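You operate a simulated robot arm through the tools that you are given. There is no shell and no other tool. Be economical: measure what you need, move in short steps, check, and stop when the job is done.

You are at the controls of a simulated two-armed robot. One attempt, no reset.

TASK
Pick up the filter insert from the top of the jug table with one hand, pass it to the other hand and put it on the lower middle bay of the screen rack. Set down upright: filter insert.

Only the result counts: the job must be done as asked and must still hold three seconds after the hand-in. Knocking over, shifting, dropping, spilling or breaking anything else fails it.

THE ROBOT
Two 7-joint arms with two-finger parallel grippers on one trunk, on a base that drives. Base frame: it is fixed to the floor where the robot stands at the start and does not move with it; the origin is under the middle of the robot, x ahead of it, y to its left, z up; the surface under the hand at the start is at about z = 780. Units: mm, rad, N and s.
The left shoulder is at the start at [60, 189, 1178], the right one opposite. With the tool pointing down near the work surface each hand reaches from about 100 to 640 mm from the robot's upright axis, wherever it stands, measured 20 degrees to its own side. Places, roughly: lower middle bay of the screen rack [-900, 2600, 700]. Payload 3.43 kg a hand.
The tool frame of a hand sits at the grasp point between the pads (the TCP): z along the fingers, y along the line on which they close. The tips reach 30 mm beyond it. Largest opening 94 mm; finger width 28, thickness 10; the body of the gripper, 50 by 96 mm, starts 55 mm behind the TCP.
Orientation is that of the tool frame in the base frame, as a unit quaternion [w, x, y, z]. With the fingers straight down and closing along the base's y, the tool's x points along the base's -x, its y along +y and its z along -z.

THE INTERFACE
- The arms move only by the tool send_rows. It takes "left_moves", "right_moves" or both (then of equal length, played together; a hand with none holds still); each is a list of rows, each a list of 6 numbers: the shift along the tool's x, y, z in mm, then the turn, a rotation vector about the tool's x, y, z in rad. In form: [[x, y, z, ax, ay, az], ...]. A call has 1 to 20 rows; each row shifts and turns the commanded pose from where the row before left it, along the tool's axes as they then stand. "left_hand" and "right_hand" are, for a hand that has rows, the gripper command, from -1 (fully open) to 1 (shut), values between in proportion, set as the call begins (left out, the last holds). Each row takes 0.2 s and may step no farther than 50 mm and 0.15 rad from the row before; otherwise, or with a gripper value out of range, the whole call is refused. A pose out of reach is approached as far as the arm can. The call stops where the force on the tool passes 40 N (or 10 N more than at its start, if that is more) or the arm is blocked; 0.2 s more then pass. The fingers move at their own pace (about 153 mm/s each) and stop on an object; they squeeze with about 36 N. The grip force told is the motor's: it shows also when the fingers shut on nothing. Time passes only in rows, and 0.2 s behind the last, so rows that do not move let the fingers close. The reply holds the time, the measured pose of the TCP, the force on the tool along the base axes, the opening and the grip force, in the units named above and with some noise, with the torque about the TCP (base axes, N m) and any sound that the robot's microphone picked up.
- Cameras (640 x 400 px; columns grow to the right, rows downward): "scene" is now at [7.6, -13.2, 1713.7]; the picture's right is [-0.17, -0.99, 0.00], its down [-0.85, 0.15, -0.50] and it looks along [0.49, -0.09, -0.87] (base axes); focal length 253 px, centre (320, 200). "left" rides on the left gripper at [76, -14, -103] in its tool frame; the picture's right is [0.18, 0.98, 0.00], its down [-0.75, 0.14, -0.64] and it looks along [-0.63, 0.12, 0.77] (tool axes); focal length 243 px, centre (320, 200). "right" rides on the right gripper at [76, 14, -103] in its tool frame; the picture's right is [-0.18, 0.98, 0.00], its down [-0.75, -0.14, -0.64] and it looks along [-0.63, -0.12, 0.77] (tool axes); focal length 243 px, centre (320, 200). There is no depth. A picture from a camera that has moved, and an enlarged one, comes with that camera's place and axes in the base frame and with its lens.
- grab_frame(camera): a new picture of that camera. The clock stands still meanwhile.
- lift_body(by): slides the trunk up (or, below 0, down) by that many mm; the arms and the scene camera ride with it, the base frame stays. It gives what a move gives, with no picture.
- steer(legs): drives the robot by 1 to 6 legs, each [ahead, left, turn to the left] in mm, mm and rad, along the robot's own axes; the way and the turn of a leg run together, so that a leg with both is an arc; at most 1500 mm and 3.142 rad a leg. The arms and the cameras ride along, it lands a little off, and it stops where it bumps. It gives what a move gives.
- pan_tilt(pan, tilt): turns the head with the scene camera to pan (to the left, within 1.501 rad either way) and tilt (down, from -0.506 to 1.204), counted from straight ahead of the robot. It gives what a move gives.
- close_up(camera, box): a new picture of the part [left, top, right, bottom] of that camera's present view, enlarged. The clock stands still meanwhile.
- job_done(): hands the job in; it is judged then, once.

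Go step by step. Nothing tells you exact positions but the pictures and the camera data: compare them with the known pose of the tool, close in by small moves and look again before you grip or let go. The budget is 120 turns and 108 pictures, counting those below and the enlarged ones. Unless the task says otherwise, let go and move clear before handing in, and close with one line.

The tools are called after "Emit:" as a command line: name --argument value ..., lists and objects as JSON in quotes. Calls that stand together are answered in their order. send_rows: Moves the arms, as the interface text tells. Its arguments: {"type":"object","properties":{"left_moves":{"type":"array","items":{"type":"array","items":{"type":"number"}}},"left_hand":{"type":"number"},"right_moves":{"type":"array","items":{"type":"array","items":{"type":"number"}}},"right_hand":{"type":"number"}},"required":[]} The other tools are called the same way: lift_body (by) slides the trunk up or down; steer (legs) drives the base; pan_tilt (pan, tilt) turns the head that bears the scene camera; grab_frame (camera) takes a picture; close_up (camera, box) takes an enlarged picture of a part of a camera's view; job_done () hands the job in.

At the start:

```text
clock: 0.0
left_eef_pos: [408.5, 58.8, 1071.8]
left_ee_rot: [0.0, -0.001, 1.0, -0.001]
left_ft_force: [0.1, 0.2, 0.9]
left_ft_torque: [0.0, 0.04, -0.02]
left_opening: 94.1
left_grasp_force: 0.1
right_eef_pos: [341.0, -233.5, 1099.5]
right_ee_rot: [0.0, 0.0, 1.0, 0.0]
right_ft_force: [0.0, 0.1, -0.5]
right_ft_torque: [-0.01, -0.01, -0.01]
right_opening: 93.8
right_grasp_force: 0.0
trunk travel left (down, up): [-850.0, 140.0]
robot x, y, heading: [0.2, -2.0, -0.002]
head pan, tilt: [-0.173, 1.045]
```

scene: 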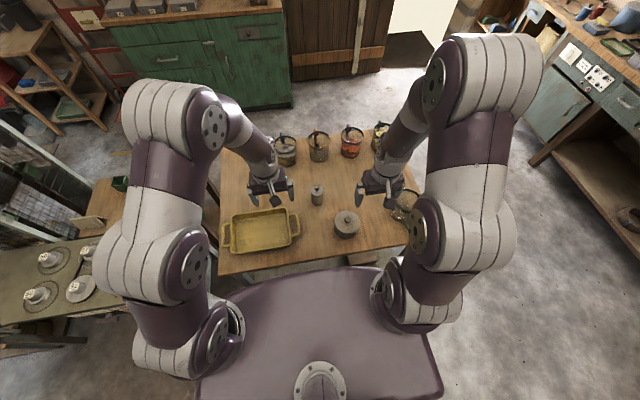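
right: 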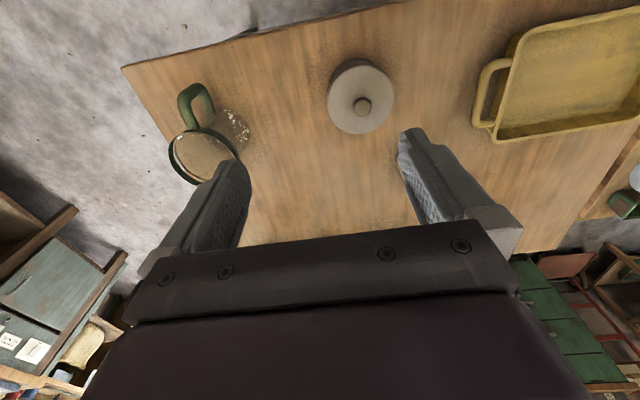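
left: 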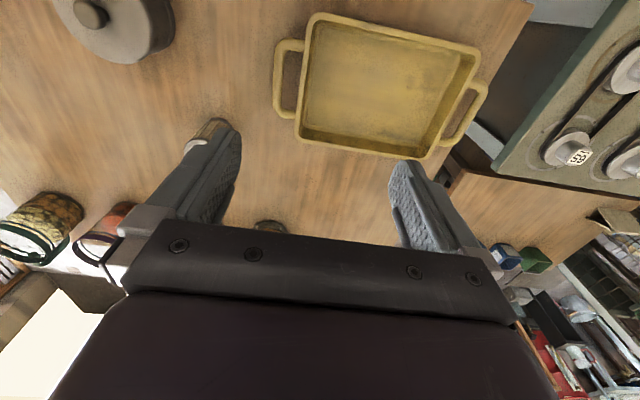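

I see a table ahead with jars, a yellow tray, a small knobbed item and a round lidded piece; I need to find the filter insert. I'll zoom in on the table and look around.

Emit:
close_up --camera "scene" --box '[200, 110, 440, 280]'

Emit:
close_up --camera "scene" --box '[0, 100, 240, 350]'

```text
2.35 times, centred on (320, 195) of scene
camera zoom: at [7.6, -13.2, 1713.7], right [-0.17, -0.99, 0.0], down [-0.85, 0.15, -0.5], along [0.49, -0.09, -0.87], focal length 595 px, centre (320, 212)
```

zoom: 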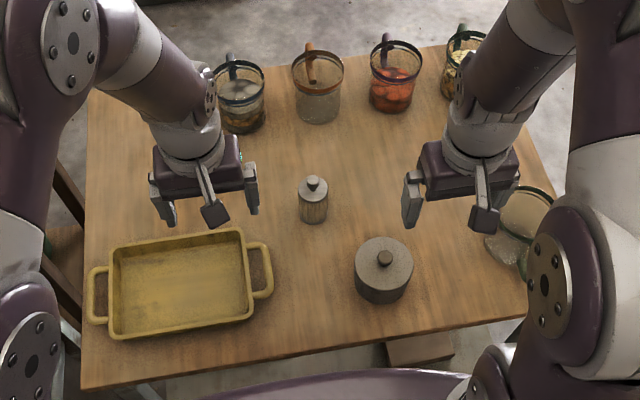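

```text
1.60 times, centred on (120, 225) of scene
camera zoom: at [7.6, -13.2, 1713.7], right [-0.17, -0.99, 0.0], down [-0.85, 0.15, -0.5], along [0.49, -0.09, -0.87], focal length 404 px, centre (640, 160)
```

zoom: 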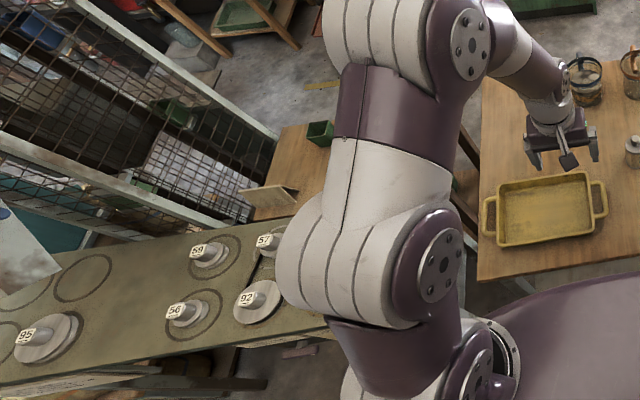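

The table with the glass jugs is in front; two candidates stand on it. I'll move the right hand's camera for a better look, and look around with the head.

Emit:
send_rows --right_moves '[[40, 0, 0, 0, 0, 0], [40, 0, 0, 0, 0, 0], [0, 40, 0, 0, 0, 0], [0, 40, 0, 0, 0, 0]]'

Emit:
grab_frame --camera "right"

Emit:
pan_tilt --pan 1.5 --tilt 0.5

Emit:
grab_frame --camera "scene"

```text
clock: 1.0
left_eef_pos: [408.1, 58.4, 1072.7]
left_ee_rot: [0.0, 0.0, 1.0, -0.001]
left_ft_force: [0.0, -0.8, -0.6]
left_ft_torque: [-0.03, -0.01, 0.0]
left_opening: 94.0
left_grasp_force: 0.1
right_eef_pos: [261.9, -151.2, 1099.1]
right_ee_rot: [0.0, 0.001, 1.0, -0.002]
right_ft_force: [-0.6, -0.2, -0.2]
right_ft_torque: [-0.05, -0.03, 0.03]
right_opening: 94.0
right_grasp_force: 0.1
trunk travel left (down, up): [-850.0, 140.0]
robot x, y, heading: [0.5, 3.5, 0.004]
head pan, tilt: [-0.173, 1.045]
```

```text
102 pictures are left
camera right: at [184.5, -135.4, 1201.7], right [0.18, 0.98, 0.0], down [0.75, -0.14, 0.64], along [0.63, -0.12, -0.77], focal length 243 px, centre (320, 200)
```

right: 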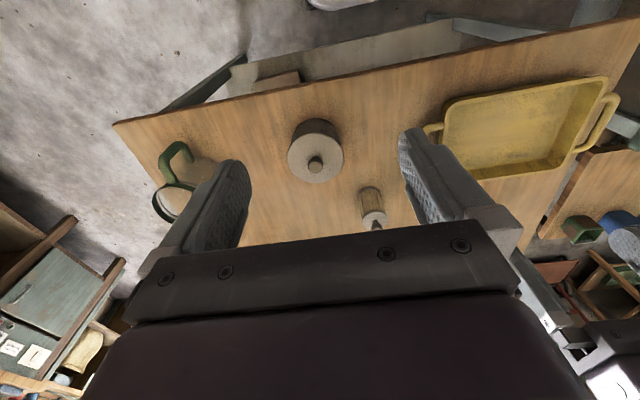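

```text
clock: 2.7
left_eef_pos: [409.1, 58.5, 1072.3]
left_ee_rot: [0.001, 0.0, 1.0, 0.0]
left_ft_force: [-0.1, -0.7, 0.3]
left_ft_torque: [0.02, 0.01, 0.01]
left_opening: 94.0
left_grasp_force: 0.1
right_eef_pos: [261.7, -151.5, 1098.9]
right_ee_rot: [0.001, 0.0, 1.0, 0.0]
right_ft_force: [-0.5, 0.6, 0.1]
right_ft_torque: [0.01, -0.03, -0.02]
right_opening: 94.1
right_grasp_force: 0.0
trunk travel left (down, up): [-850.0, 140.0]
robot x, y, heading: [0.1, -0.3, 0.003]
head pan, tilt: [1.499, 0.499]
```

```text
101 pictures are left
camera scene: at [-51.7, 89.1, 1757.9], right [1.0, -0.07, 0.0], down [-0.03, -0.48, -0.88], along [0.06, 0.88, -0.48], focal length 253 px, centre (320, 200)
```

scene: 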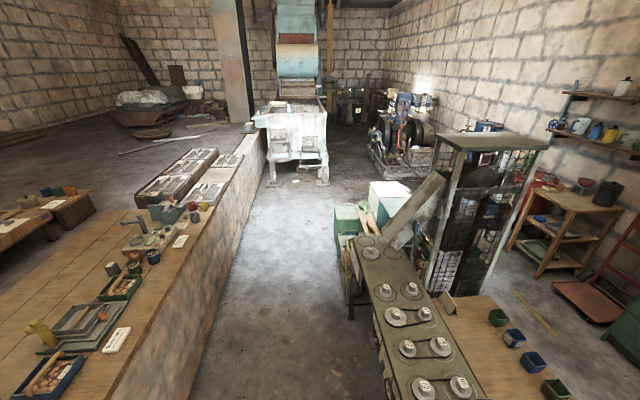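

The rack should be around pixel (223,176). Zooming there and on the candidates.

Emit:
close_up --camera "scene" --box '[120, 110, 280, 210]'

Emit:
close_up --camera "right" --box '[260, 90, 420, 240]'

```text
4.00 times, centred on (200, 160) of scene
camera zoom: at [-51.7, 89.1, 1757.9], right [1.0, -0.07, 0.0], down [-0.03, -0.48, -0.88], along [0.06, 0.88, -0.48], focal length 1011 px, centre (800, 360)
```

zoom: 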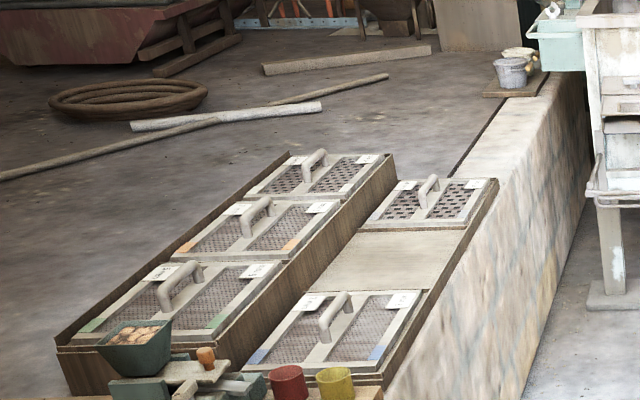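

```text
2.67 times, centred on (340, 165) of right
camera zoom: at [184.7, -137.1, 1201.5], right [0.18, 0.98, 0.0], down [0.75, -0.14, 0.64], along [0.63, -0.12, -0.77], focal length 647 px, centre (267, 293)
```

zoom: 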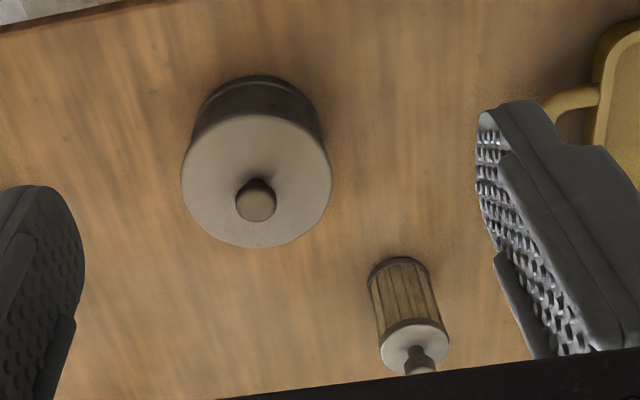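

The pleated cylinder with a knob is the filter insert (about x 530, y -95); the empty bay in the lower row of the screen rack is the goal. I'll look back at the table for exact measures.

Emit:
pan_tilt --pan -0.17 --tilt 0.9

Emit:
close_up --camera "scene" --box '[250, 160, 400, 254]'

Emit:
close_up --camera "right" --box '[330, 170, 410, 230]'

```text
clock: 4.4
left_eef_pos: [408.8, 57.6, 1072.0]
left_ee_rot: [-0.001, -0.001, 1.0, 0.0]
left_ft_force: [0.1, -0.2, -0.2]
left_ft_torque: [0.0, 0.0, 0.02]
left_opening: 94.0
left_grasp_force: 0.1
right_eef_pos: [261.3, -152.8, 1099.2]
right_ee_rot: [0.0, 0.0, 1.0, 0.0]
right_ft_force: [-0.2, 0.9, 0.5]
right_ft_torque: [0.02, -0.01, 0.02]
right_opening: 93.9
right_grasp_force: 0.1
trunk travel left (down, up): [-850.0, 140.0]
robot x, y, heading: [2.1, 4.9, -0.003]
head pan, tilt: [-0.169, 0.901]
```

```text
4.26 times, centred on (325, 207) of scene
camera zoom: at [16.2, -14.4, 1724.0], right [-0.17, -0.99, 0.0], down [-0.77, 0.13, -0.62], along [0.61, -0.1, -0.78], focal length 1076 px, centre (299, 170)
```

zoom: 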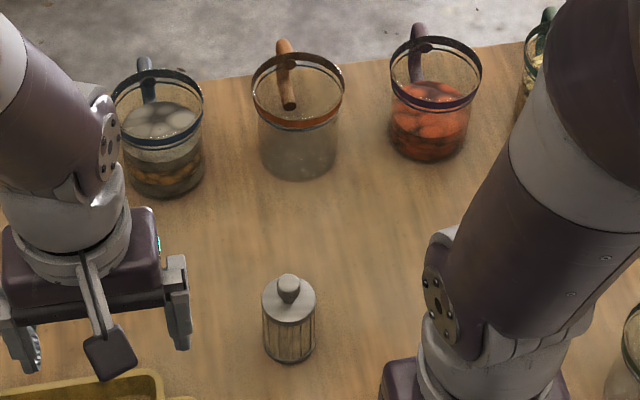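

```text
6.67 times, centred on (370, 200) of right
camera zoom: at [184.7, -137.2, 1201.5], right [0.18, 0.98, 0.0], down [0.75, -0.14, 0.64], along [0.63, -0.12, -0.77], focal length 1618 px, centre (-13, 200)
```

zoom: 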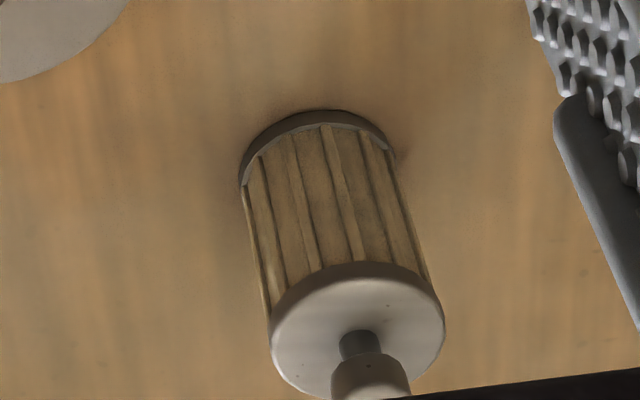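

Insert centre is about (534, -91), body about 50 mm wide and 72 high, with a knob on top. I'll bring the right hand ahead, tilt it to point forward and down 40°, and clear the left hand aside.

Emit:
send_rows --right_moves '[[-40, 15, 0, 0, 0, 0], [-40, 15, 0, 0, 0, 0], [-40, 15, 0, 0, 0, 0], [-40, 15, 0, 0, 0, 0], [0, 0, 0, 0, -0.145, 0], [0, 0, 0, 0, -0.145, 0], [0, 0, 0, 0, -0.145, 0], [0, 0, 0, 0, -0.145, 0], [0, 0, 0, 0, -0.145, 0], [0, 0, 0, 0, -0.148, 0]]' --left_moves '[[0, 30, -10, 0, 0, 0], [0, 30, -10, 0, 0, 0], [0, 30, -10, 0, 0, 0], [0, 30, -10, 0, 0, 0], [0, 0, 0, 0, 0, 0], [0, 0, 0, 0, 0, 0], [0, 0, 0, 0, 0, 0], [0, 0, 0, 0, 0, 0], [0, 0, 0, 0, 0, 0], [0, 0, 0, 0, 0, 0]]' --right_hand -1

Emit:
grab_frame --camera "right"

Emit:
grab_frame --camera "scene"

```text
clock: 6.6
left_eef_pos: [407.6, 178.2, 1112.4]
left_ee_rot: [0.001, 0.0, 1.0, -0.001]
left_ft_force: [-0.3, -0.8, 0.5]
left_ft_torque: [-0.03, -0.04, 0.02]
left_opening: 93.7
left_grasp_force: 0.1
right_eef_pos: [420.3, -100.5, 1098.6]
right_ee_rot: [0.393, 0.002, 0.919, -0.02]
right_ft_force: [-0.1, -0.5, 0.4]
right_ft_torque: [0.04, 0.01, 0.03]
right_opening: 94.3
right_grasp_force: 0.0
right hand out of reach, approached as far as the arm can: row 9
trunk travel left (down, up): [-850.0, 140.0]
robot x, y, heading: [-1.2, -0.1, 0.001]
head pan, tilt: [-0.169, 0.901]
```

```text
96 pictures are left
camera right: at [292.4, -82.3, 1114.1], right [0.15, 0.98, 0.1], down [0.05, -0.11, 0.99], along [0.99, -0.14, -0.07], focal length 243 px, centre (320, 200)
```

right: 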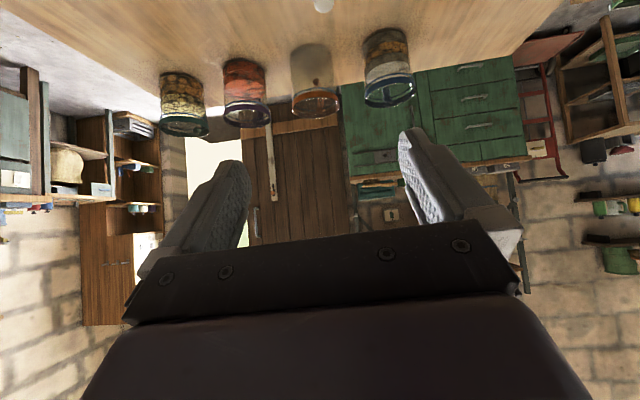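

```text
95 pictures are left
camera scene: at [14.4, -14.7, 1724.0], right [-0.17, -0.99, 0.0], down [-0.77, 0.13, -0.62], along [0.61, -0.1, -0.78], focal length 253 px, centre (320, 200)
```

scene: 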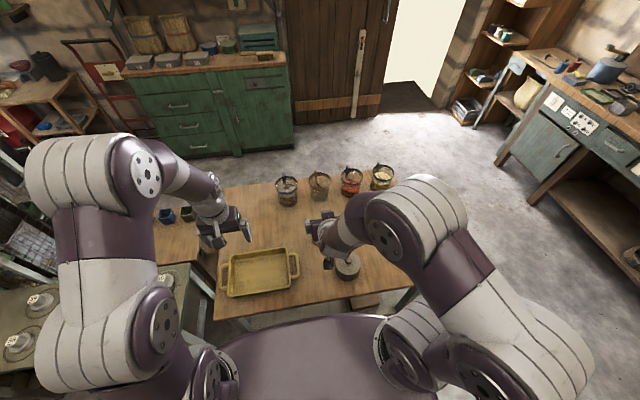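

The arm nearly reached the tilt. I'll lower along to a point 120 mm behind the insert and check.

Emit:
send_rows --right_moves '[[28.7, 0, 29.3, 0, 0, 0], [28.7, 0, 29.3, 0, 0, 0], [28.7, 0, 29.3, 0, 0, 0], [28.7, 0, 29.3, 0, 0, 0]]'

Emit:
grab_frame --camera "right"

Emit:
grab_frame --camera "scene"

```text
clock: 7.6
left_eef_pos: [410.0, 178.9, 1111.4]
left_ee_rot: [-0.001, 0.001, 1.0, 0.0]
left_ft_force: [0.7, -0.3, 0.2]
left_ft_torque: [0.0, 0.03, 0.02]
left_opening: 94.2
left_grasp_force: 0.1
right_eef_pos: [429.6, -103.5, 934.3]
right_ee_rot: [0.391, 0.003, 0.92, -0.025]
right_ft_force: [0.1, 0.1, -1.5]
right_ft_torque: [0.02, 0.01, 0.0]
right_opening: 93.9
right_grasp_force: 0.0
right hand out of reach, approached as far as the arm can: row 4
trunk travel left (down, up): [-850.0, 140.0]
robot x, y, heading: [-1.4, -0.9, -0.006]
head pan, tilt: [-0.169, 0.901]
```

```text
94 pictures are left
camera right: at [302.7, -85.4, 951.0], right [0.15, 0.98, 0.09], down [0.06, -0.1, 0.99], along [0.99, -0.14, -0.07], focal length 243 px, centre (320, 200)
```

right: 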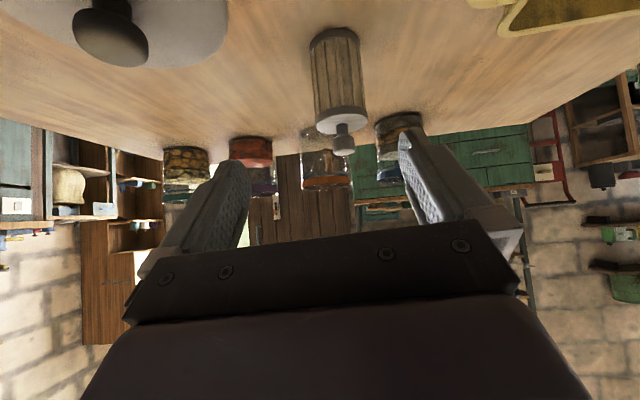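

```text
93 pictures are left
camera scene: at [17.5, -14.3, 1724.0], right [-0.17, -0.99, 0.0], down [-0.77, 0.13, -0.62], along [0.61, -0.1, -0.78], focal length 253 px, centre (320, 200)
```

scene: 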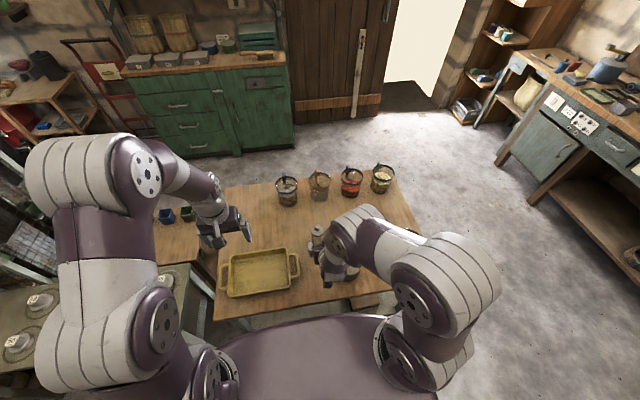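

Tilt is limited by the arm's posture; lowering the trunk and backing off should help. I raise the hand, lower the trunk 120 mm and back off 80 mm.

Emit:
send_rows --right_moves '[[-30.6, 0, -25.7, 0, 0, 0], [-30.6, 0, -25.7, 0, 0, 0], [-30.6, 0, -25.7, 0, 0, 0]]'

Emit:
lift_body --by -120

Emit:
steer --legs '[[-80, 0, 0]]'

Emit:
send_rows --right_moves '[[-30, 0, 35, 0, 0, 0], [-30, 0, 35, 0, 0, 0]]'

Emit:
grab_frame --camera "right"

Emit:
grab_frame --camera "scene"

```text
clock: 8.4
left_eef_pos: [406.8, 177.9, 1111.7]
left_ee_rot: [0.0, 0.0, 1.0, 0.0]
left_ft_force: [0.2, -0.8, -0.2]
left_ft_torque: [0.03, -0.02, 0.03]
left_opening: 93.8
left_grasp_force: 0.1
right_eef_pos: [436.7, -101.0, 1055.9]
right_ee_rot: [0.393, 0.002, 0.92, -0.021]
right_ft_force: [-0.3, 0.0, 0.1]
right_ft_torque: [0.03, -0.01, 0.03]
right_opening: 93.9
right_grasp_force: 0.0
trunk travel left (down, up): [-850.0, 140.0]
robot x, y, heading: [2.2, 5.9, -0.0]
head pan, tilt: [-0.169, 0.901]
```

```text
clock: 9.9
left_eef_pos: [408.9, 178.2, 992.1]
left_ee_rot: [-0.001, 0.0, 1.0, 0.001]
left_ft_force: [0.0, 0.3, -1.0]
left_ft_torque: [0.01, -0.02, 0.01]
left_opening: 93.9
left_grasp_force: 0.1
right_eef_pos: [436.9, -99.7, 935.7]
right_ee_rot: [0.392, 0.003, 0.92, -0.02]
right_ft_force: [-0.3, -0.4, -0.5]
right_ft_torque: [0.02, -0.01, 0.01]
right_opening: 93.7
right_grasp_force: 0.1
trunk travel left (down, up): [-730.0, 260.0]
robot x, y, heading: [-1.1, -0.5, -0.0]
head pan, tilt: [-0.169, 0.901]
```

```text
clock: 11.0
left_eef_pos: [326.9, 178.3, 991.4]
left_ee_rot: [0.0, 0.0, 1.0, 0.0]
left_ft_force: [-0.5, 0.5, 0.4]
left_ft_torque: [0.04, -0.04, 0.02]
left_opening: 93.8
left_grasp_force: 0.1
right_eef_pos: [355.5, -100.4, 935.2]
right_ee_rot: [0.392, 0.004, 0.92, -0.021]
right_ft_force: [-0.7, 0.3, 0.1]
right_ft_torque: [0.0, -0.02, 0.01]
right_opening: 94.1
right_grasp_force: 0.0
trunk travel left (down, up): [-730.0, 260.0]
robot x, y, heading: [-82.0, -0.5, 0.0]
head pan, tilt: [-0.169, 0.901]
```

```text
clock: 11.6
left_eef_pos: [328.9, 178.5, 991.5]
left_ee_rot: [0.0, 0.001, 1.0, 0.0]
left_ft_force: [-0.1, -0.4, -0.1]
left_ft_torque: [0.02, 0.01, 0.01]
left_opening: 94.1
left_grasp_force: 0.1
right_eef_pos: [450.4, -103.2, 929.5]
right_ee_rot: [0.392, 0.002, 0.92, -0.02]
right_ft_force: [-0.1, -1.2, -0.5]
right_ft_torque: [0.0, 0.01, 0.01]
right_opening: 93.9
right_grasp_force: 0.1
trunk travel left (down, up): [-730.0, 260.0]
robot x, y, heading: [-76.4, 3.8, -0.001]
head pan, tilt: [-0.169, 0.901]
```

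```text
92 pictures are left
camera right: at [323.1, -84.8, 945.9], right [0.15, 0.98, 0.1], down [0.06, -0.11, 0.99], along [0.99, -0.14, -0.07], focal length 243 px, centre (320, 200)
```

right: 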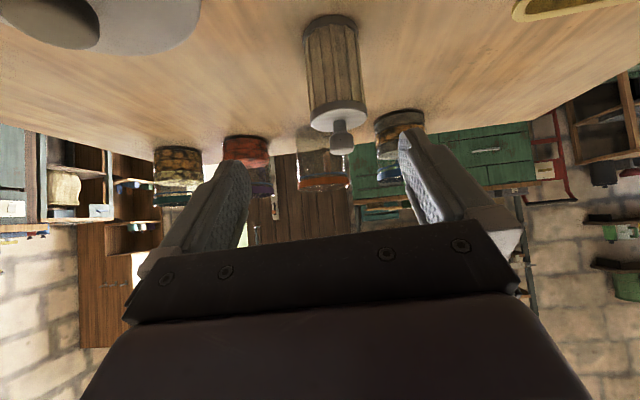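

```text
91 pictures are left
camera scene: at [-64.3, -14.3, 1604.0], right [-0.17, -0.99, 0.0], down [-0.77, 0.13, -0.62], along [0.61, -0.11, -0.78], focal length 253 px, centre (320, 200)
```

scene: 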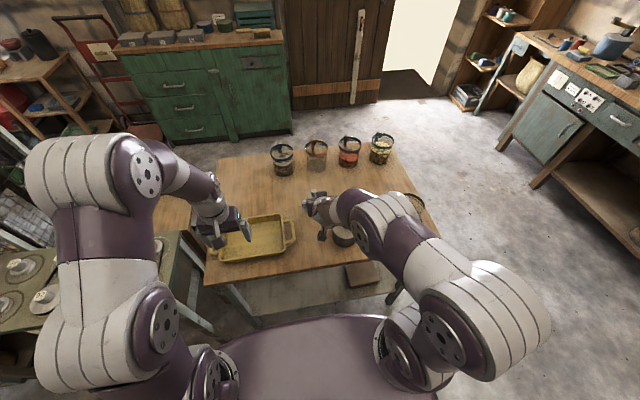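

The hand points forward/down about 44°, which is good enough; the insert is at about (533, -91). I approach to 45 mm short and look.

Emit:
send_rows --right_moves '[[8.2, 5.3, 31, -0.024, 0.001, 0.025], [8.2, 5.3, 31, 0, 0, 0], [8.2, 5.3, 31, 0, 0, 0]]'

Emit:
grab_frame --camera "right"

Emit:
close_up --camera "scene" --box '[260, 160, 400, 260]'

Emit:
grab_frame --camera "left"

```text
clock: 12.4
left_eef_pos: [328.6, 177.8, 990.8]
left_ee_rot: [0.0, 0.001, 1.0, 0.0]
left_ft_force: [0.1, -1.1, 0.4]
left_ft_torque: [0.04, 0.01, 0.0]
left_opening: 93.9
left_grasp_force: 0.0
right_eef_pos: [500.6, -89.9, 846.7]
right_ee_rot: [0.392, 0.01, 0.92, -0.004]
right_ft_force: [-0.4, -1.0, -0.6]
right_ft_torque: [-0.01, 0.0, -0.02]
right_opening: 93.9
right_grasp_force: 0.0
trunk travel left (down, up): [-730.0, 260.0]
robot x, y, heading: [-78.1, 0.4, -0.005]
head pan, tilt: [-0.169, 0.901]
```

```text
90 pictures are left
camera right: at [373.1, -70.6, 863.5], right [0.15, 0.98, 0.13], down [0.06, -0.14, 0.99], along [0.99, -0.14, -0.08], focal length 243 px, centre (320, 200)
```

right: 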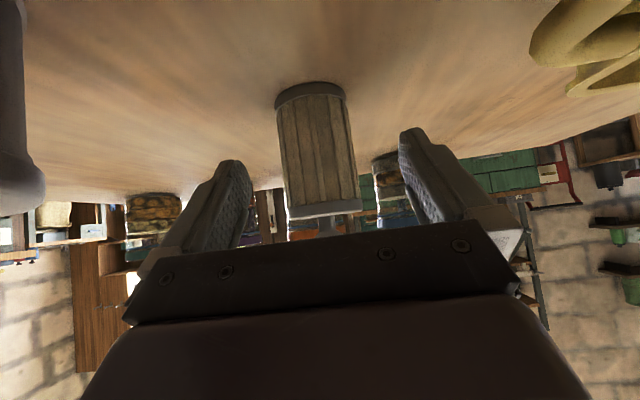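

```text
4.00 times, centred on (330, 210) of scene
camera zoom: at [-63.3, -14.3, 1604.0], right [-0.17, -0.99, 0.0], down [-0.77, 0.13, -0.62], along [0.61, -0.11, -0.78], focal length 1011 px, centre (280, 160)
```

zoom: 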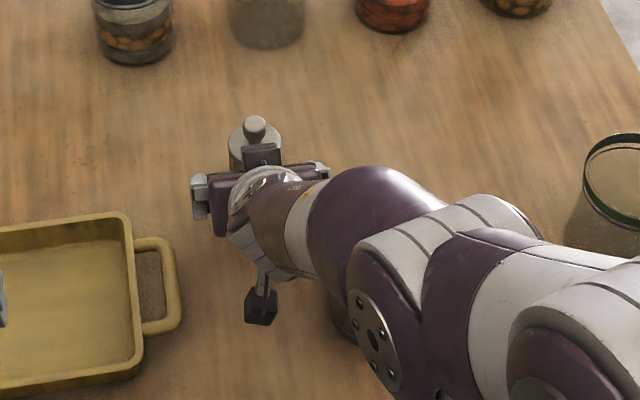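

```text
88 pictures are left
camera left: at [251.9, 163.1, 1093.3], right [-0.18, 0.98, 0.0], down [0.75, 0.14, 0.64], along [0.63, 0.12, -0.77], focal length 243 px, centre (320, 200)
```

left: 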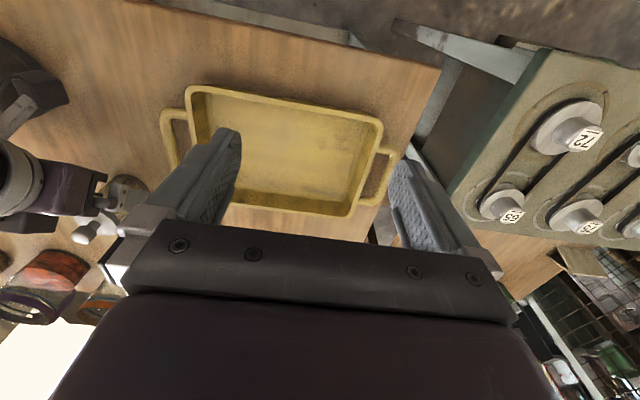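

The insert is centred between the fingers. I advance 43 mm along the fingers and close.

Emit:
send_rows --right_moves '[[0, 0, 22, 0, 0, 0], [0, 0, 21, 0, 0, 0], [0, 0, 0, 0, 0, 0]]'

Emit:
grab_frame --camera "right"

```text
clock: 13.2
left_eef_pos: [328.2, 178.6, 992.4]
left_ee_rot: [0.0, 0.002, 1.0, 0.0]
left_ft_force: [0.9, -0.2, -0.1]
left_ft_torque: [0.05, -0.01, -0.03]
left_opening: 93.9
left_grasp_force: 0.1
right_eef_pos: [528.9, -90.2, 818.2]
right_ee_rot: [0.392, 0.009, 0.92, -0.004]
right_ft_force: [0.3, -0.8, -0.6]
right_ft_torque: [0.0, 0.0, -0.02]
right_opening: 93.9
right_grasp_force: 0.0
trunk travel left (down, up): [-730.0, 260.0]
robot x, y, heading: [-81.0, -4.9, 0.003]
head pan, tilt: [-0.169, 0.901]
```

```text
87 pictures are left
camera right: at [402.0, -72.3, 834.7], right [0.15, 0.98, 0.13], down [0.06, -0.14, 0.99], along [0.99, -0.14, -0.08], focal length 243 px, centre (320, 200)
```

right: 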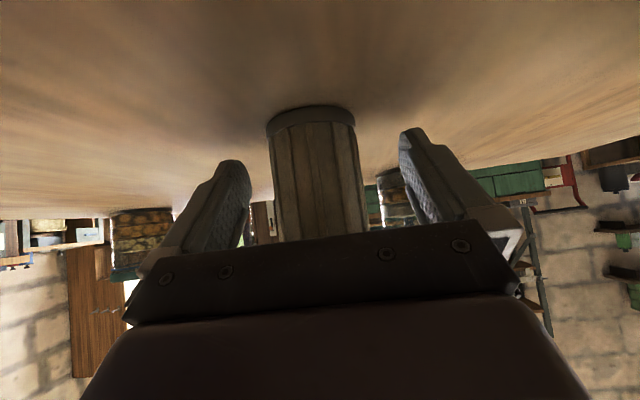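

Straddled well; I nudge 4 mm ahead and close the right hand.

Emit:
send_rows --right_moves '[[-3, 0, 3, 0, 0, 0]]'

Emit:
send_rows --right_moves '[[0, 0, 0, 0, 0, 0], [0, 0, 0, 0, 0, 0], [0, 0, 0, 0, 0, 0], [0, 0, 0, 0, 0, 0]]' --right_hand 1

Emit:
grab_frame --camera "right"

```text
clock: 13.6
left_eef_pos: [327.7, 177.8, 991.8]
left_ee_rot: [0.001, 0.0, 1.0, 0.0]
left_ft_force: [0.0, 0.5, -0.3]
left_ft_torque: [-0.01, 0.01, -0.02]
left_opening: 94.4
left_grasp_force: 0.0
right_eef_pos: [535.2, -90.2, 818.1]
right_ee_rot: [0.392, 0.009, 0.92, -0.004]
right_ft_force: [0.7, -0.2, -0.8]
right_ft_torque: [-0.04, 0.02, -0.01]
right_opening: 94.0
right_grasp_force: 0.1
trunk travel left (down, up): [-730.0, 260.0]
robot x, y, heading: [-85.3, -2.3, -0.004]
head pan, tilt: [-0.169, 0.901]
```

```text
clock: 14.6
left_eef_pos: [327.2, 177.3, 991.6]
left_ee_rot: [0.0, -0.001, 1.0, 0.0]
left_ft_force: [-0.2, -0.5, 0.5]
left_ft_torque: [-0.02, -0.02, 0.0]
left_opening: 94.1
left_grasp_force: 0.0
right_eef_pos: [534.9, -90.5, 818.4]
right_ee_rot: [0.392, 0.009, 0.92, -0.004]
right_ft_force: [-1.9, 1.3, 1.2]
right_ft_torque: [0.08, -0.03, -0.02]
right_opening: 54.9
right_grasp_force: 35.8
trunk travel left (down, up): [-730.0, 260.0]
robot x, y, heading: [-82.6, -2.5, -0.001]
head pan, tilt: [-0.169, 0.901]
```

```text
86 pictures are left
camera right: at [407.0, -72.1, 834.7], right [0.15, 0.98, 0.13], down [0.06, -0.14, 0.99], along [0.99, -0.14, -0.08], focal length 243 px, centre (320, 200)
```

right: 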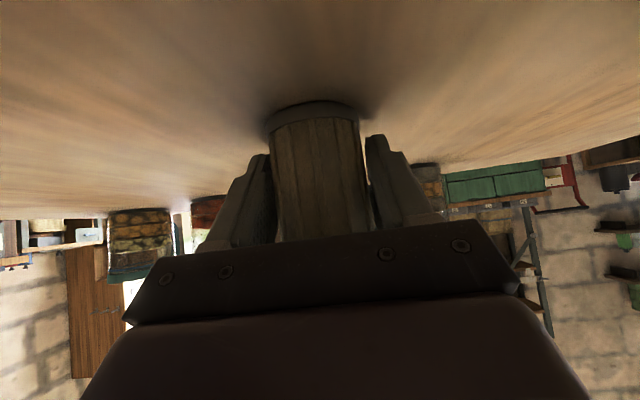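

Gripped (55 mm, 36 N). Lifting straight up.

Emit:
send_rows --right_moves '[[-10.8, 0, -10.4, 0, 0, 0], [-32.4, 0, -31.2, 0, 0, 0], [-32.4, 0, -31.2, 0, 0, 0], [-32.4, 0, -31.2, 0, 0, 0], [-32.4, 0, -31.2, 0, 0, 0]]'

Emit:
close_up --camera "scene" --box '[230, 120, 420, 240]'

Emit:
grab_frame --camera "left"

Emit:
grab_frame --camera "right"

```text
clock: 15.8
left_eef_pos: [327.3, 178.0, 991.7]
left_ee_rot: [0.0, 0.0, 1.0, 0.001]
left_ft_force: [-0.7, -0.4, 0.8]
left_ft_torque: [0.04, 0.0, -0.06]
left_opening: 94.1
left_grasp_force: 0.1
right_eef_pos: [531.9, -88.6, 1012.0]
right_ee_rot: [0.391, 0.01, 0.92, -0.004]
right_ft_force: [0.1, -0.2, -0.7]
right_ft_torque: [-0.02, 0.0, 0.03]
right_opening: 54.8
right_grasp_force: 36.2
trunk travel left (down, up): [-730.0, 260.0]
robot x, y, heading: [-81.7, 2.7, -0.0]
head pan, tilt: [-0.169, 0.901]
```

```text
3.33 times, centred on (325, 180) of scene
camera zoom: at [-65.6, -14.3, 1603.9], right [-0.17, -0.99, 0.0], down [-0.77, 0.13, -0.62], along [0.61, -0.11, -0.78], focal length 842 px, centre (303, 267)
```

zoom: 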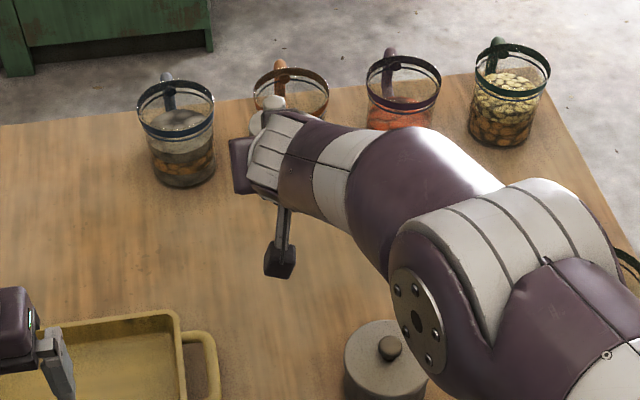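

```text
84 pictures are left
camera left: at [250.4, 163.2, 1093.7], right [-0.18, 0.98, 0.0], down [0.75, 0.14, 0.64], along [0.63, 0.12, -0.77], focal length 243 px, centre (320, 200)
```

left: 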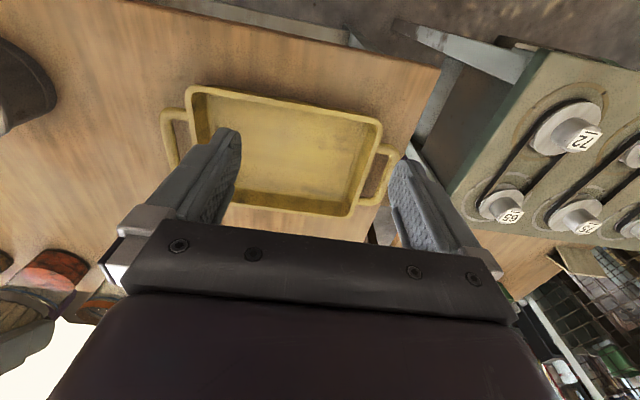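

```text
83 pictures are left
camera right: at [405.1, -71.5, 1029.1], right [0.15, 0.98, 0.13], down [0.06, -0.14, 0.99], along [0.99, -0.14, -0.08], focal length 243 px, centre (320, 200)
```

right: 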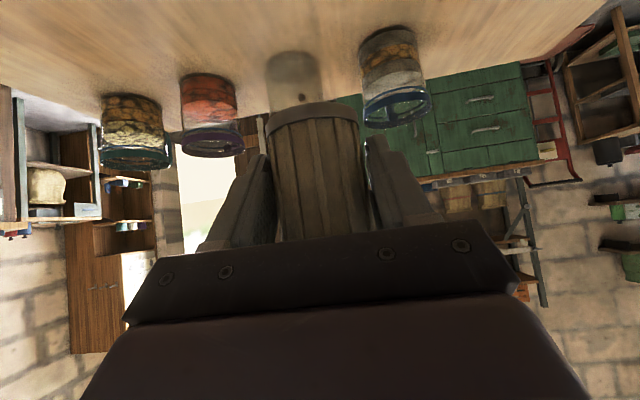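

The insert is held upright. I pull the right hand back and turn it about the vertical so it points to the left, leaving the top free for the left hand.

Emit:
send_rows --right_moves '[[23, 0, -24, 0, 0, 0], [23, 0, -24, 0, 0, 0], [0, 0, 0, -0.101, 0, -0.097], [0, 0, 0, -0.101, 0, -0.097], [0, 0, 0, -0.101, 0, -0.097], [0, 0, 0, -0.101, 0, -0.097], [0, 0, 0, -0.101, 0, -0.097], [0, 0, 0, -0.101, 0, -0.097]]'

Emit:
grab_frame --camera "scene"

```text
clock: 17.6
left_eef_pos: [328.8, 178.4, 991.0]
left_ee_rot: [-0.001, 0.0, 1.0, 0.0]
left_ft_force: [0.0, -1.0, 0.1]
left_ft_torque: [-0.01, -0.01, 0.03]
left_opening: 94.1
left_grasp_force: 0.0
right_eef_pos: [467.8, -87.4, 1011.7]
right_ee_rot: [0.359, -0.366, 0.844, 0.157]
right_ft_force: [0.0, 0.1, -1.1]
right_ft_torque: [0.05, 0.0, 0.01]
right_opening: 54.7
right_grasp_force: 36.2
trunk travel left (down, up): [-730.0, 260.0]
robot x, y, heading: [-81.9, -2.4, 0.0]
head pan, tilt: [-0.169, 0.901]
```

```text
82 pictures are left
camera scene: at [-63.4, -14.9, 1604.0], right [-0.17, -0.99, 0.0], down [-0.77, 0.13, -0.62], along [0.61, -0.1, -0.78], focal length 253 px, centre (320, 200)
```

scene: 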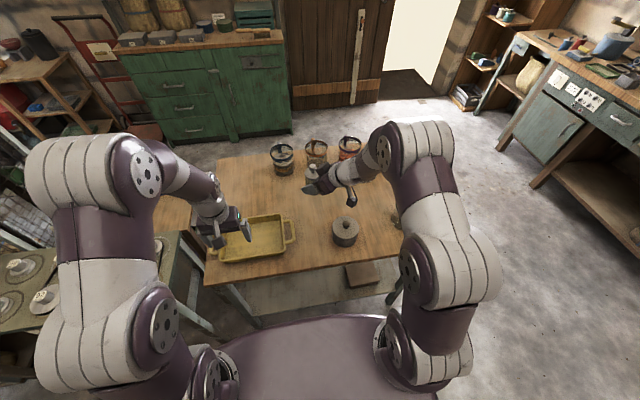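

That turned cleanly. I continue to about 88°, and begin turning the left hand by -90° so its camera is on the far-left side, raising it.

Emit:
send_rows --right_moves '[[0, 0, 0, -0.101, 0, -0.097], [0, 0, 0, -0.101, 0, -0.097], [0, 0, 0, -0.101, 0, -0.097], [0, 0, 0, -0.101, 0, -0.097], [0, 0, 0, -0.101, 0, -0.097], [0, 0, 0, 0, 0, 0], [0, 0, 0, 0, 0, 0], [0, 0, 0, 0, 0, 0], [0, 0, 0, 0, 0, 0], [0, 0, 0, 0, 0, 0], [0, 0, 0, 0, 0, 0]]' --left_moves '[[0, 0, -40, 0, 0, 0.14], [0, 0, -40, 0, 0, 0.14], [0, 0, -40, 0, 0, 0.14], [0, 0, -30, 0, 0, 0.14], [0, 0, 0, 0, 0, 0.14], [0, 0, 0, 0, 0, 0.14], [0, 0, 0, 0, 0, 0.14], [0, 0, 0, 0, 0, 0.14], [0, 0, 0, 0, 0, 0.14], [0, 0, 0, 0, 0, 0.14], [0, 0, 0, 0, 0, 0.14]]'

Emit:
grab_frame --camera "scene"

Emit:
grab_frame --camera "left"

```text
clock: 20.0
left_eef_pos: [324.1, 178.3, 1131.0]
left_ee_rot: [0.0, 0.697, 0.717, 0.0]
left_ft_force: [-0.2, 0.2, 0.7]
left_ft_torque: [-0.01, -0.01, 0.0]
left_opening: 93.9
left_grasp_force: 0.1
left hand out of reach, approached as far as the arm can: row 4
right_eef_pos: [468.6, -88.4, 1012.7]
right_ee_rot: [0.285, -0.633, 0.667, 0.27]
right_ft_force: [0.7, 0.7, -1.4]
right_ft_torque: [0.01, 0.0, -0.04]
right_opening: 54.7
right_grasp_force: 36.6
trunk travel left (down, up): [-730.0, 260.0]
robot x, y, heading: [-81.8, 3.0, -0.002]
head pan, tilt: [-0.169, 0.901]
```

```text
81 pictures are left
camera scene: at [-64.6, -14.4, 1604.0], right [-0.17, -0.99, 0.0], down [-0.77, 0.13, -0.62], along [0.61, -0.11, -0.78], focal length 253 px, centre (320, 200)
```

scene: 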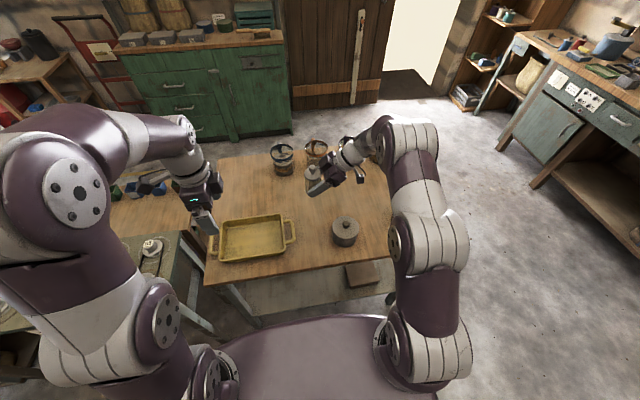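

```text
80 pictures are left
camera left: at [307.1, 253.3, 1232.6], right [0.98, 0.21, 0.0], down [0.16, -0.75, 0.64], along [0.14, -0.63, -0.77], focal length 243 px, centre (320, 200)
```

left: 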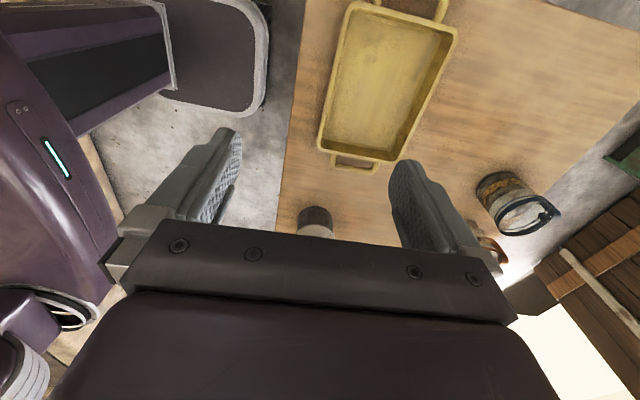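

Left hand now closes along x with its camera to the left. I lower the right by 80 and bring the left over above the insert, stopping a bit short.

Emit:
send_rows --left_moves '[[-38, 20.6, 0, 0, 0, 0], [-38, 20.6, 0, 0, 0, 0], [-38, 20.6, 0, 0, 0, 0], [-38, 20.6, 0, 0, 0, 0], [-38, 20.6, 0, 0, 0, 0], [-38, 20.6, 0, 0, 0, 0]]' --right_moves '[[28.8, 0, 27.7, 0, 0, 0], [28.8, 0, 27.7, 0, 0, 0], [0, 0, 0, 0, 0, 0], [0, 0, 0, 0, 0, 0], [0, 0, 0, 0, 0, 0], [0, 0, 0, 0, 0, 0]]'

Emit:
grab_frame --camera "scene"

Emit:
grab_frame --camera "left"

Emit:
grab_frame --camera "right"

```text
clock: 21.4
left_eef_pos: [402.5, -26.1, 1048.5]
left_ee_rot: [0.001, 0.697, 0.717, 0.001]
left_ft_force: [-0.2, 0.2, 0.6]
left_ft_torque: [0.04, 0.01, 0.02]
left_opening: 93.9
left_grasp_force: 0.0
left hand out of reach, approached as far as the arm can: row 1, 2, 3, 4, 5, 6
right_eef_pos: [468.2, -89.3, 931.9]
right_ee_rot: [0.283, -0.634, 0.666, 0.272]
right_ft_force: [-0.4, 0.5, -1.0]
right_ft_torque: [0.0, -0.01, -0.02]
right_opening: 54.6
right_grasp_force: 35.9
trunk travel left (down, up): [-730.0, 260.0]
robot x, y, heading: [-79.7, 2.3, 0.004]
head pan, tilt: [-0.169, 0.901]
```

```text
79 pictures are left
camera scene: at [-63.8, -15.6, 1604.0], right [-0.17, -0.99, 0.0], down [-0.77, 0.13, -0.62], along [0.61, -0.1, -0.78], focal length 253 px, centre (320, 200)
```

scene: 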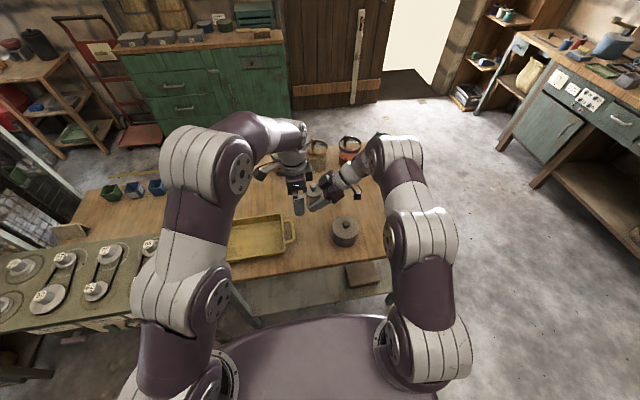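

```text
78 pictures are left
camera left: at [384.0, 49.6, 1151.6], right [0.98, 0.21, 0.0], down [0.16, -0.75, 0.64], along [0.14, -0.63, -0.77], focal length 243 px, centre (320, 200)
```

left: 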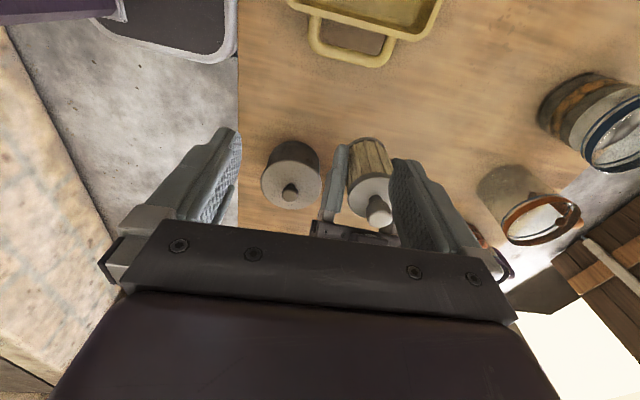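

```text
77 pictures are left
camera right: at [446.1, -213.8, 948.9], right [-0.97, 0.18, 0.13], down [0.15, 0.05, 0.99], along [0.17, 0.98, -0.08], focal length 243 px, centre (320, 200)
```

right: 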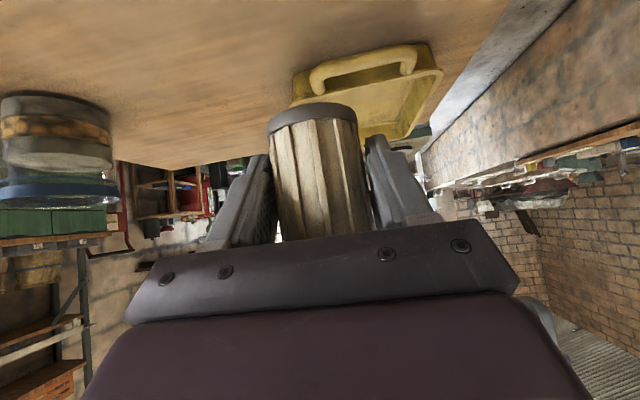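

Left hand's reach limits it here, so I bring the insert under it instead: right hand shifts (-64, +57) with the knob about 20 mm below the left tips.

Emit:
send_rows --right_moves '[[-12.3, 22.2, 13, 0, 0, 0], [-12.3, 22.2, 13, 0, 0, 0], [-12.3, 22.2, 13, 0, 0, 0]]'

Emit:
grab_frame --camera "left"

Emit:
close_up --camera "scene" --box '[240, 120, 400, 220]'

```text
clock: 22.2
left_eef_pos: [400.1, -24.4, 1050.3]
left_ee_rot: [0.001, 0.697, 0.717, 0.0]
left_ft_force: [-0.1, 0.2, -0.1]
left_ft_torque: [-0.02, -0.03, -0.01]
left_opening: 94.0
left_grasp_force: 0.0
right_eef_pos: [403.1, -30.6, 932.7]
right_ee_rot: [0.284, -0.634, 0.666, 0.27]
right_ft_force: [0.0, 0.8, -1.9]
right_ft_torque: [-0.02, -0.07, 0.01]
right_opening: 54.8
right_grasp_force: 35.9
trunk travel left (down, up): [-730.0, 260.0]
robot x, y, heading: [-82.4, -2.6, 0.003]
head pan, tilt: [-0.169, 0.901]
```

```text
76 pictures are left
camera left: at [382.9, 51.3, 1152.1], right [0.98, 0.21, 0.0], down [0.16, -0.75, 0.64], along [0.14, -0.63, -0.77], focal length 243 px, centre (320, 200)
```

left: 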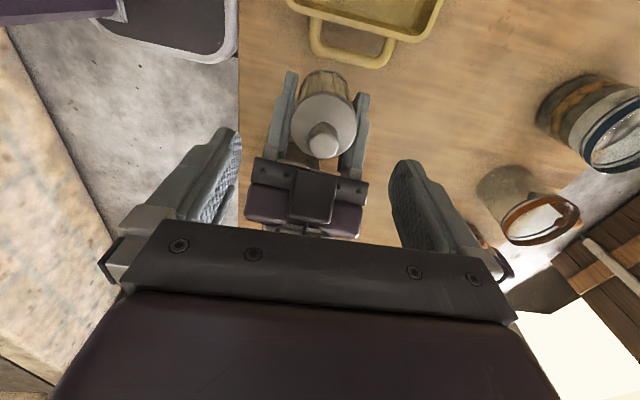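

```text
4.00 times, centred on (320, 170) of scene
camera zoom: at [-65.3, -13.5, 1604.0], right [-0.17, -0.99, 0.0], down [-0.77, 0.13, -0.62], along [0.61, -0.11, -0.78], focal length 1011 px, centre (320, 320)
```

zoom: 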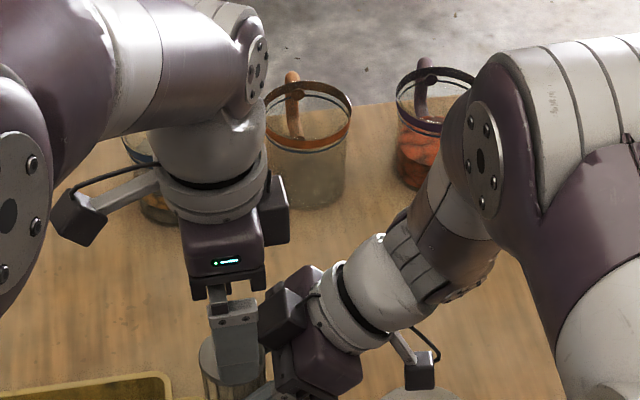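

The insert sits right under the left hand, at about (402, -25). The side grip leaves the knob free, so the left will take the knob; I lower 40 mm with the fingers partly closed and look.

Emit:
send_rows --left_moves '[[0, 2, 14, 0, 0, 0], [0, 0, 13, 0, 0, 0], [0, 0, 13, 0, 0, 0]]' --left_hand -0.25

Emit:
grab_frame --camera "left"

Emit:
close_up --camera "scene" --box '[260, 160, 360, 230]'

Emit:
grab_frame --camera "right"

```text
clock: 23.0
left_eef_pos: [402.7, -25.3, 1009.8]
left_ee_rot: [0.0, 0.696, 0.718, 0.0]
left_ft_force: [0.1, 0.3, 0.0]
left_ft_torque: [-0.04, 0.0, 0.0]
left_opening: 58.8
left_grasp_force: 0.1
right_eef_pos: [404.0, -31.3, 932.6]
right_ee_rot: [0.284, -0.634, 0.667, 0.27]
right_ft_force: [0.3, -0.6, -1.4]
right_ft_torque: [0.02, -0.01, -0.01]
right_opening: 54.6
right_grasp_force: 35.8
trunk travel left (down, up): [-730.0, 260.0]
robot x, y, heading: [-81.0, -1.6, -0.0]
head pan, tilt: [-0.169, 0.901]
```

```text
74 pictures are left
camera left: at [385.7, 50.1, 1112.1], right [0.98, 0.21, 0.0], down [0.16, -0.75, 0.64], along [0.14, -0.63, -0.77], focal length 243 px, centre (320, 200)
```

left: 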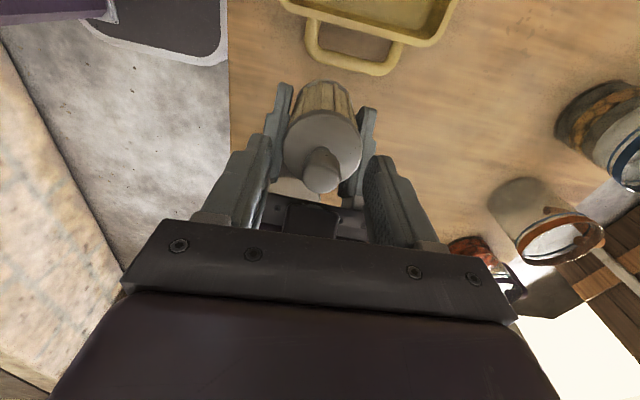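

```text
5.71 times, centred on (310, 195) of scene
camera zoom: at [-64.0, -14.6, 1604.0], right [-0.17, -0.99, 0.0], down [-0.77, 0.13, -0.62], along [0.61, -0.1, -0.78], focal length 1444 px, centre (377, 229)
```

zoom: 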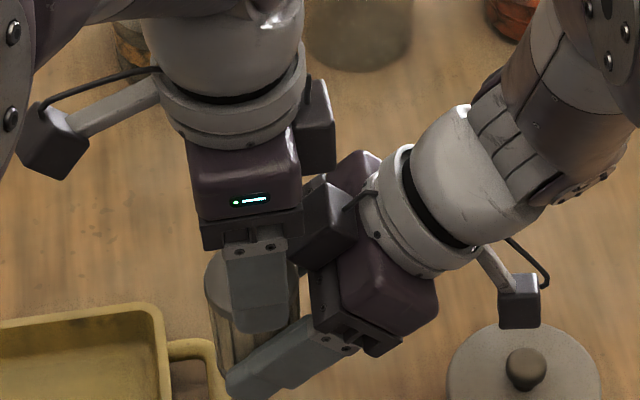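

```text
72 pictures are left
camera right: at [383.1, -155.7, 948.8], right [-0.97, 0.18, 0.13], down [0.14, 0.05, 0.99], along [0.17, 0.98, -0.08], focal length 243 px, centre (320, 200)
```

right: 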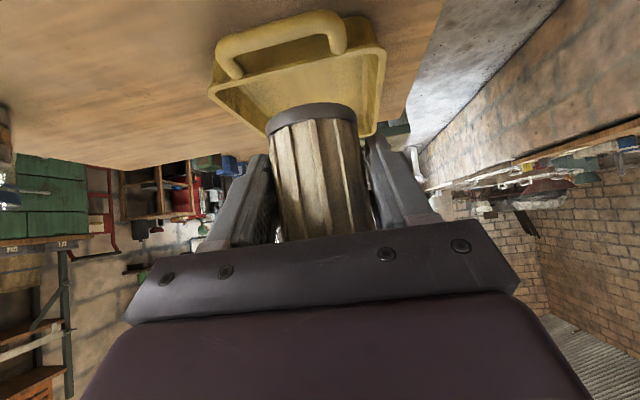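

Emit:
close_up --camera "left" --box '[260, 70, 390, 240]'

```text
2.35 times, centred on (325, 155) of left
camera zoom: at [385.7, 50.1, 1112.1], right [0.98, 0.21, 0.0], down [0.16, -0.75, 0.64], along [0.14, -0.63, -0.77], focal length 571 px, centre (308, 306)
```

zoom: 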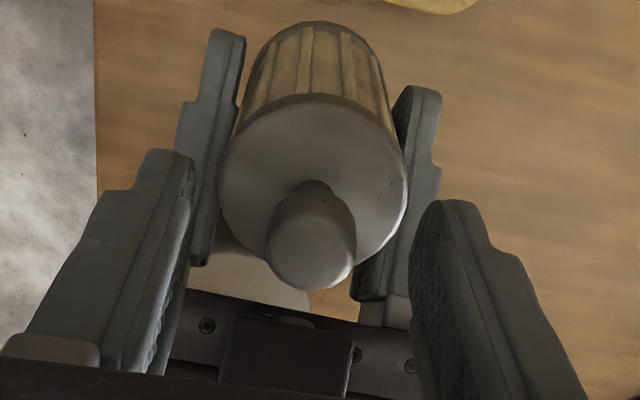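

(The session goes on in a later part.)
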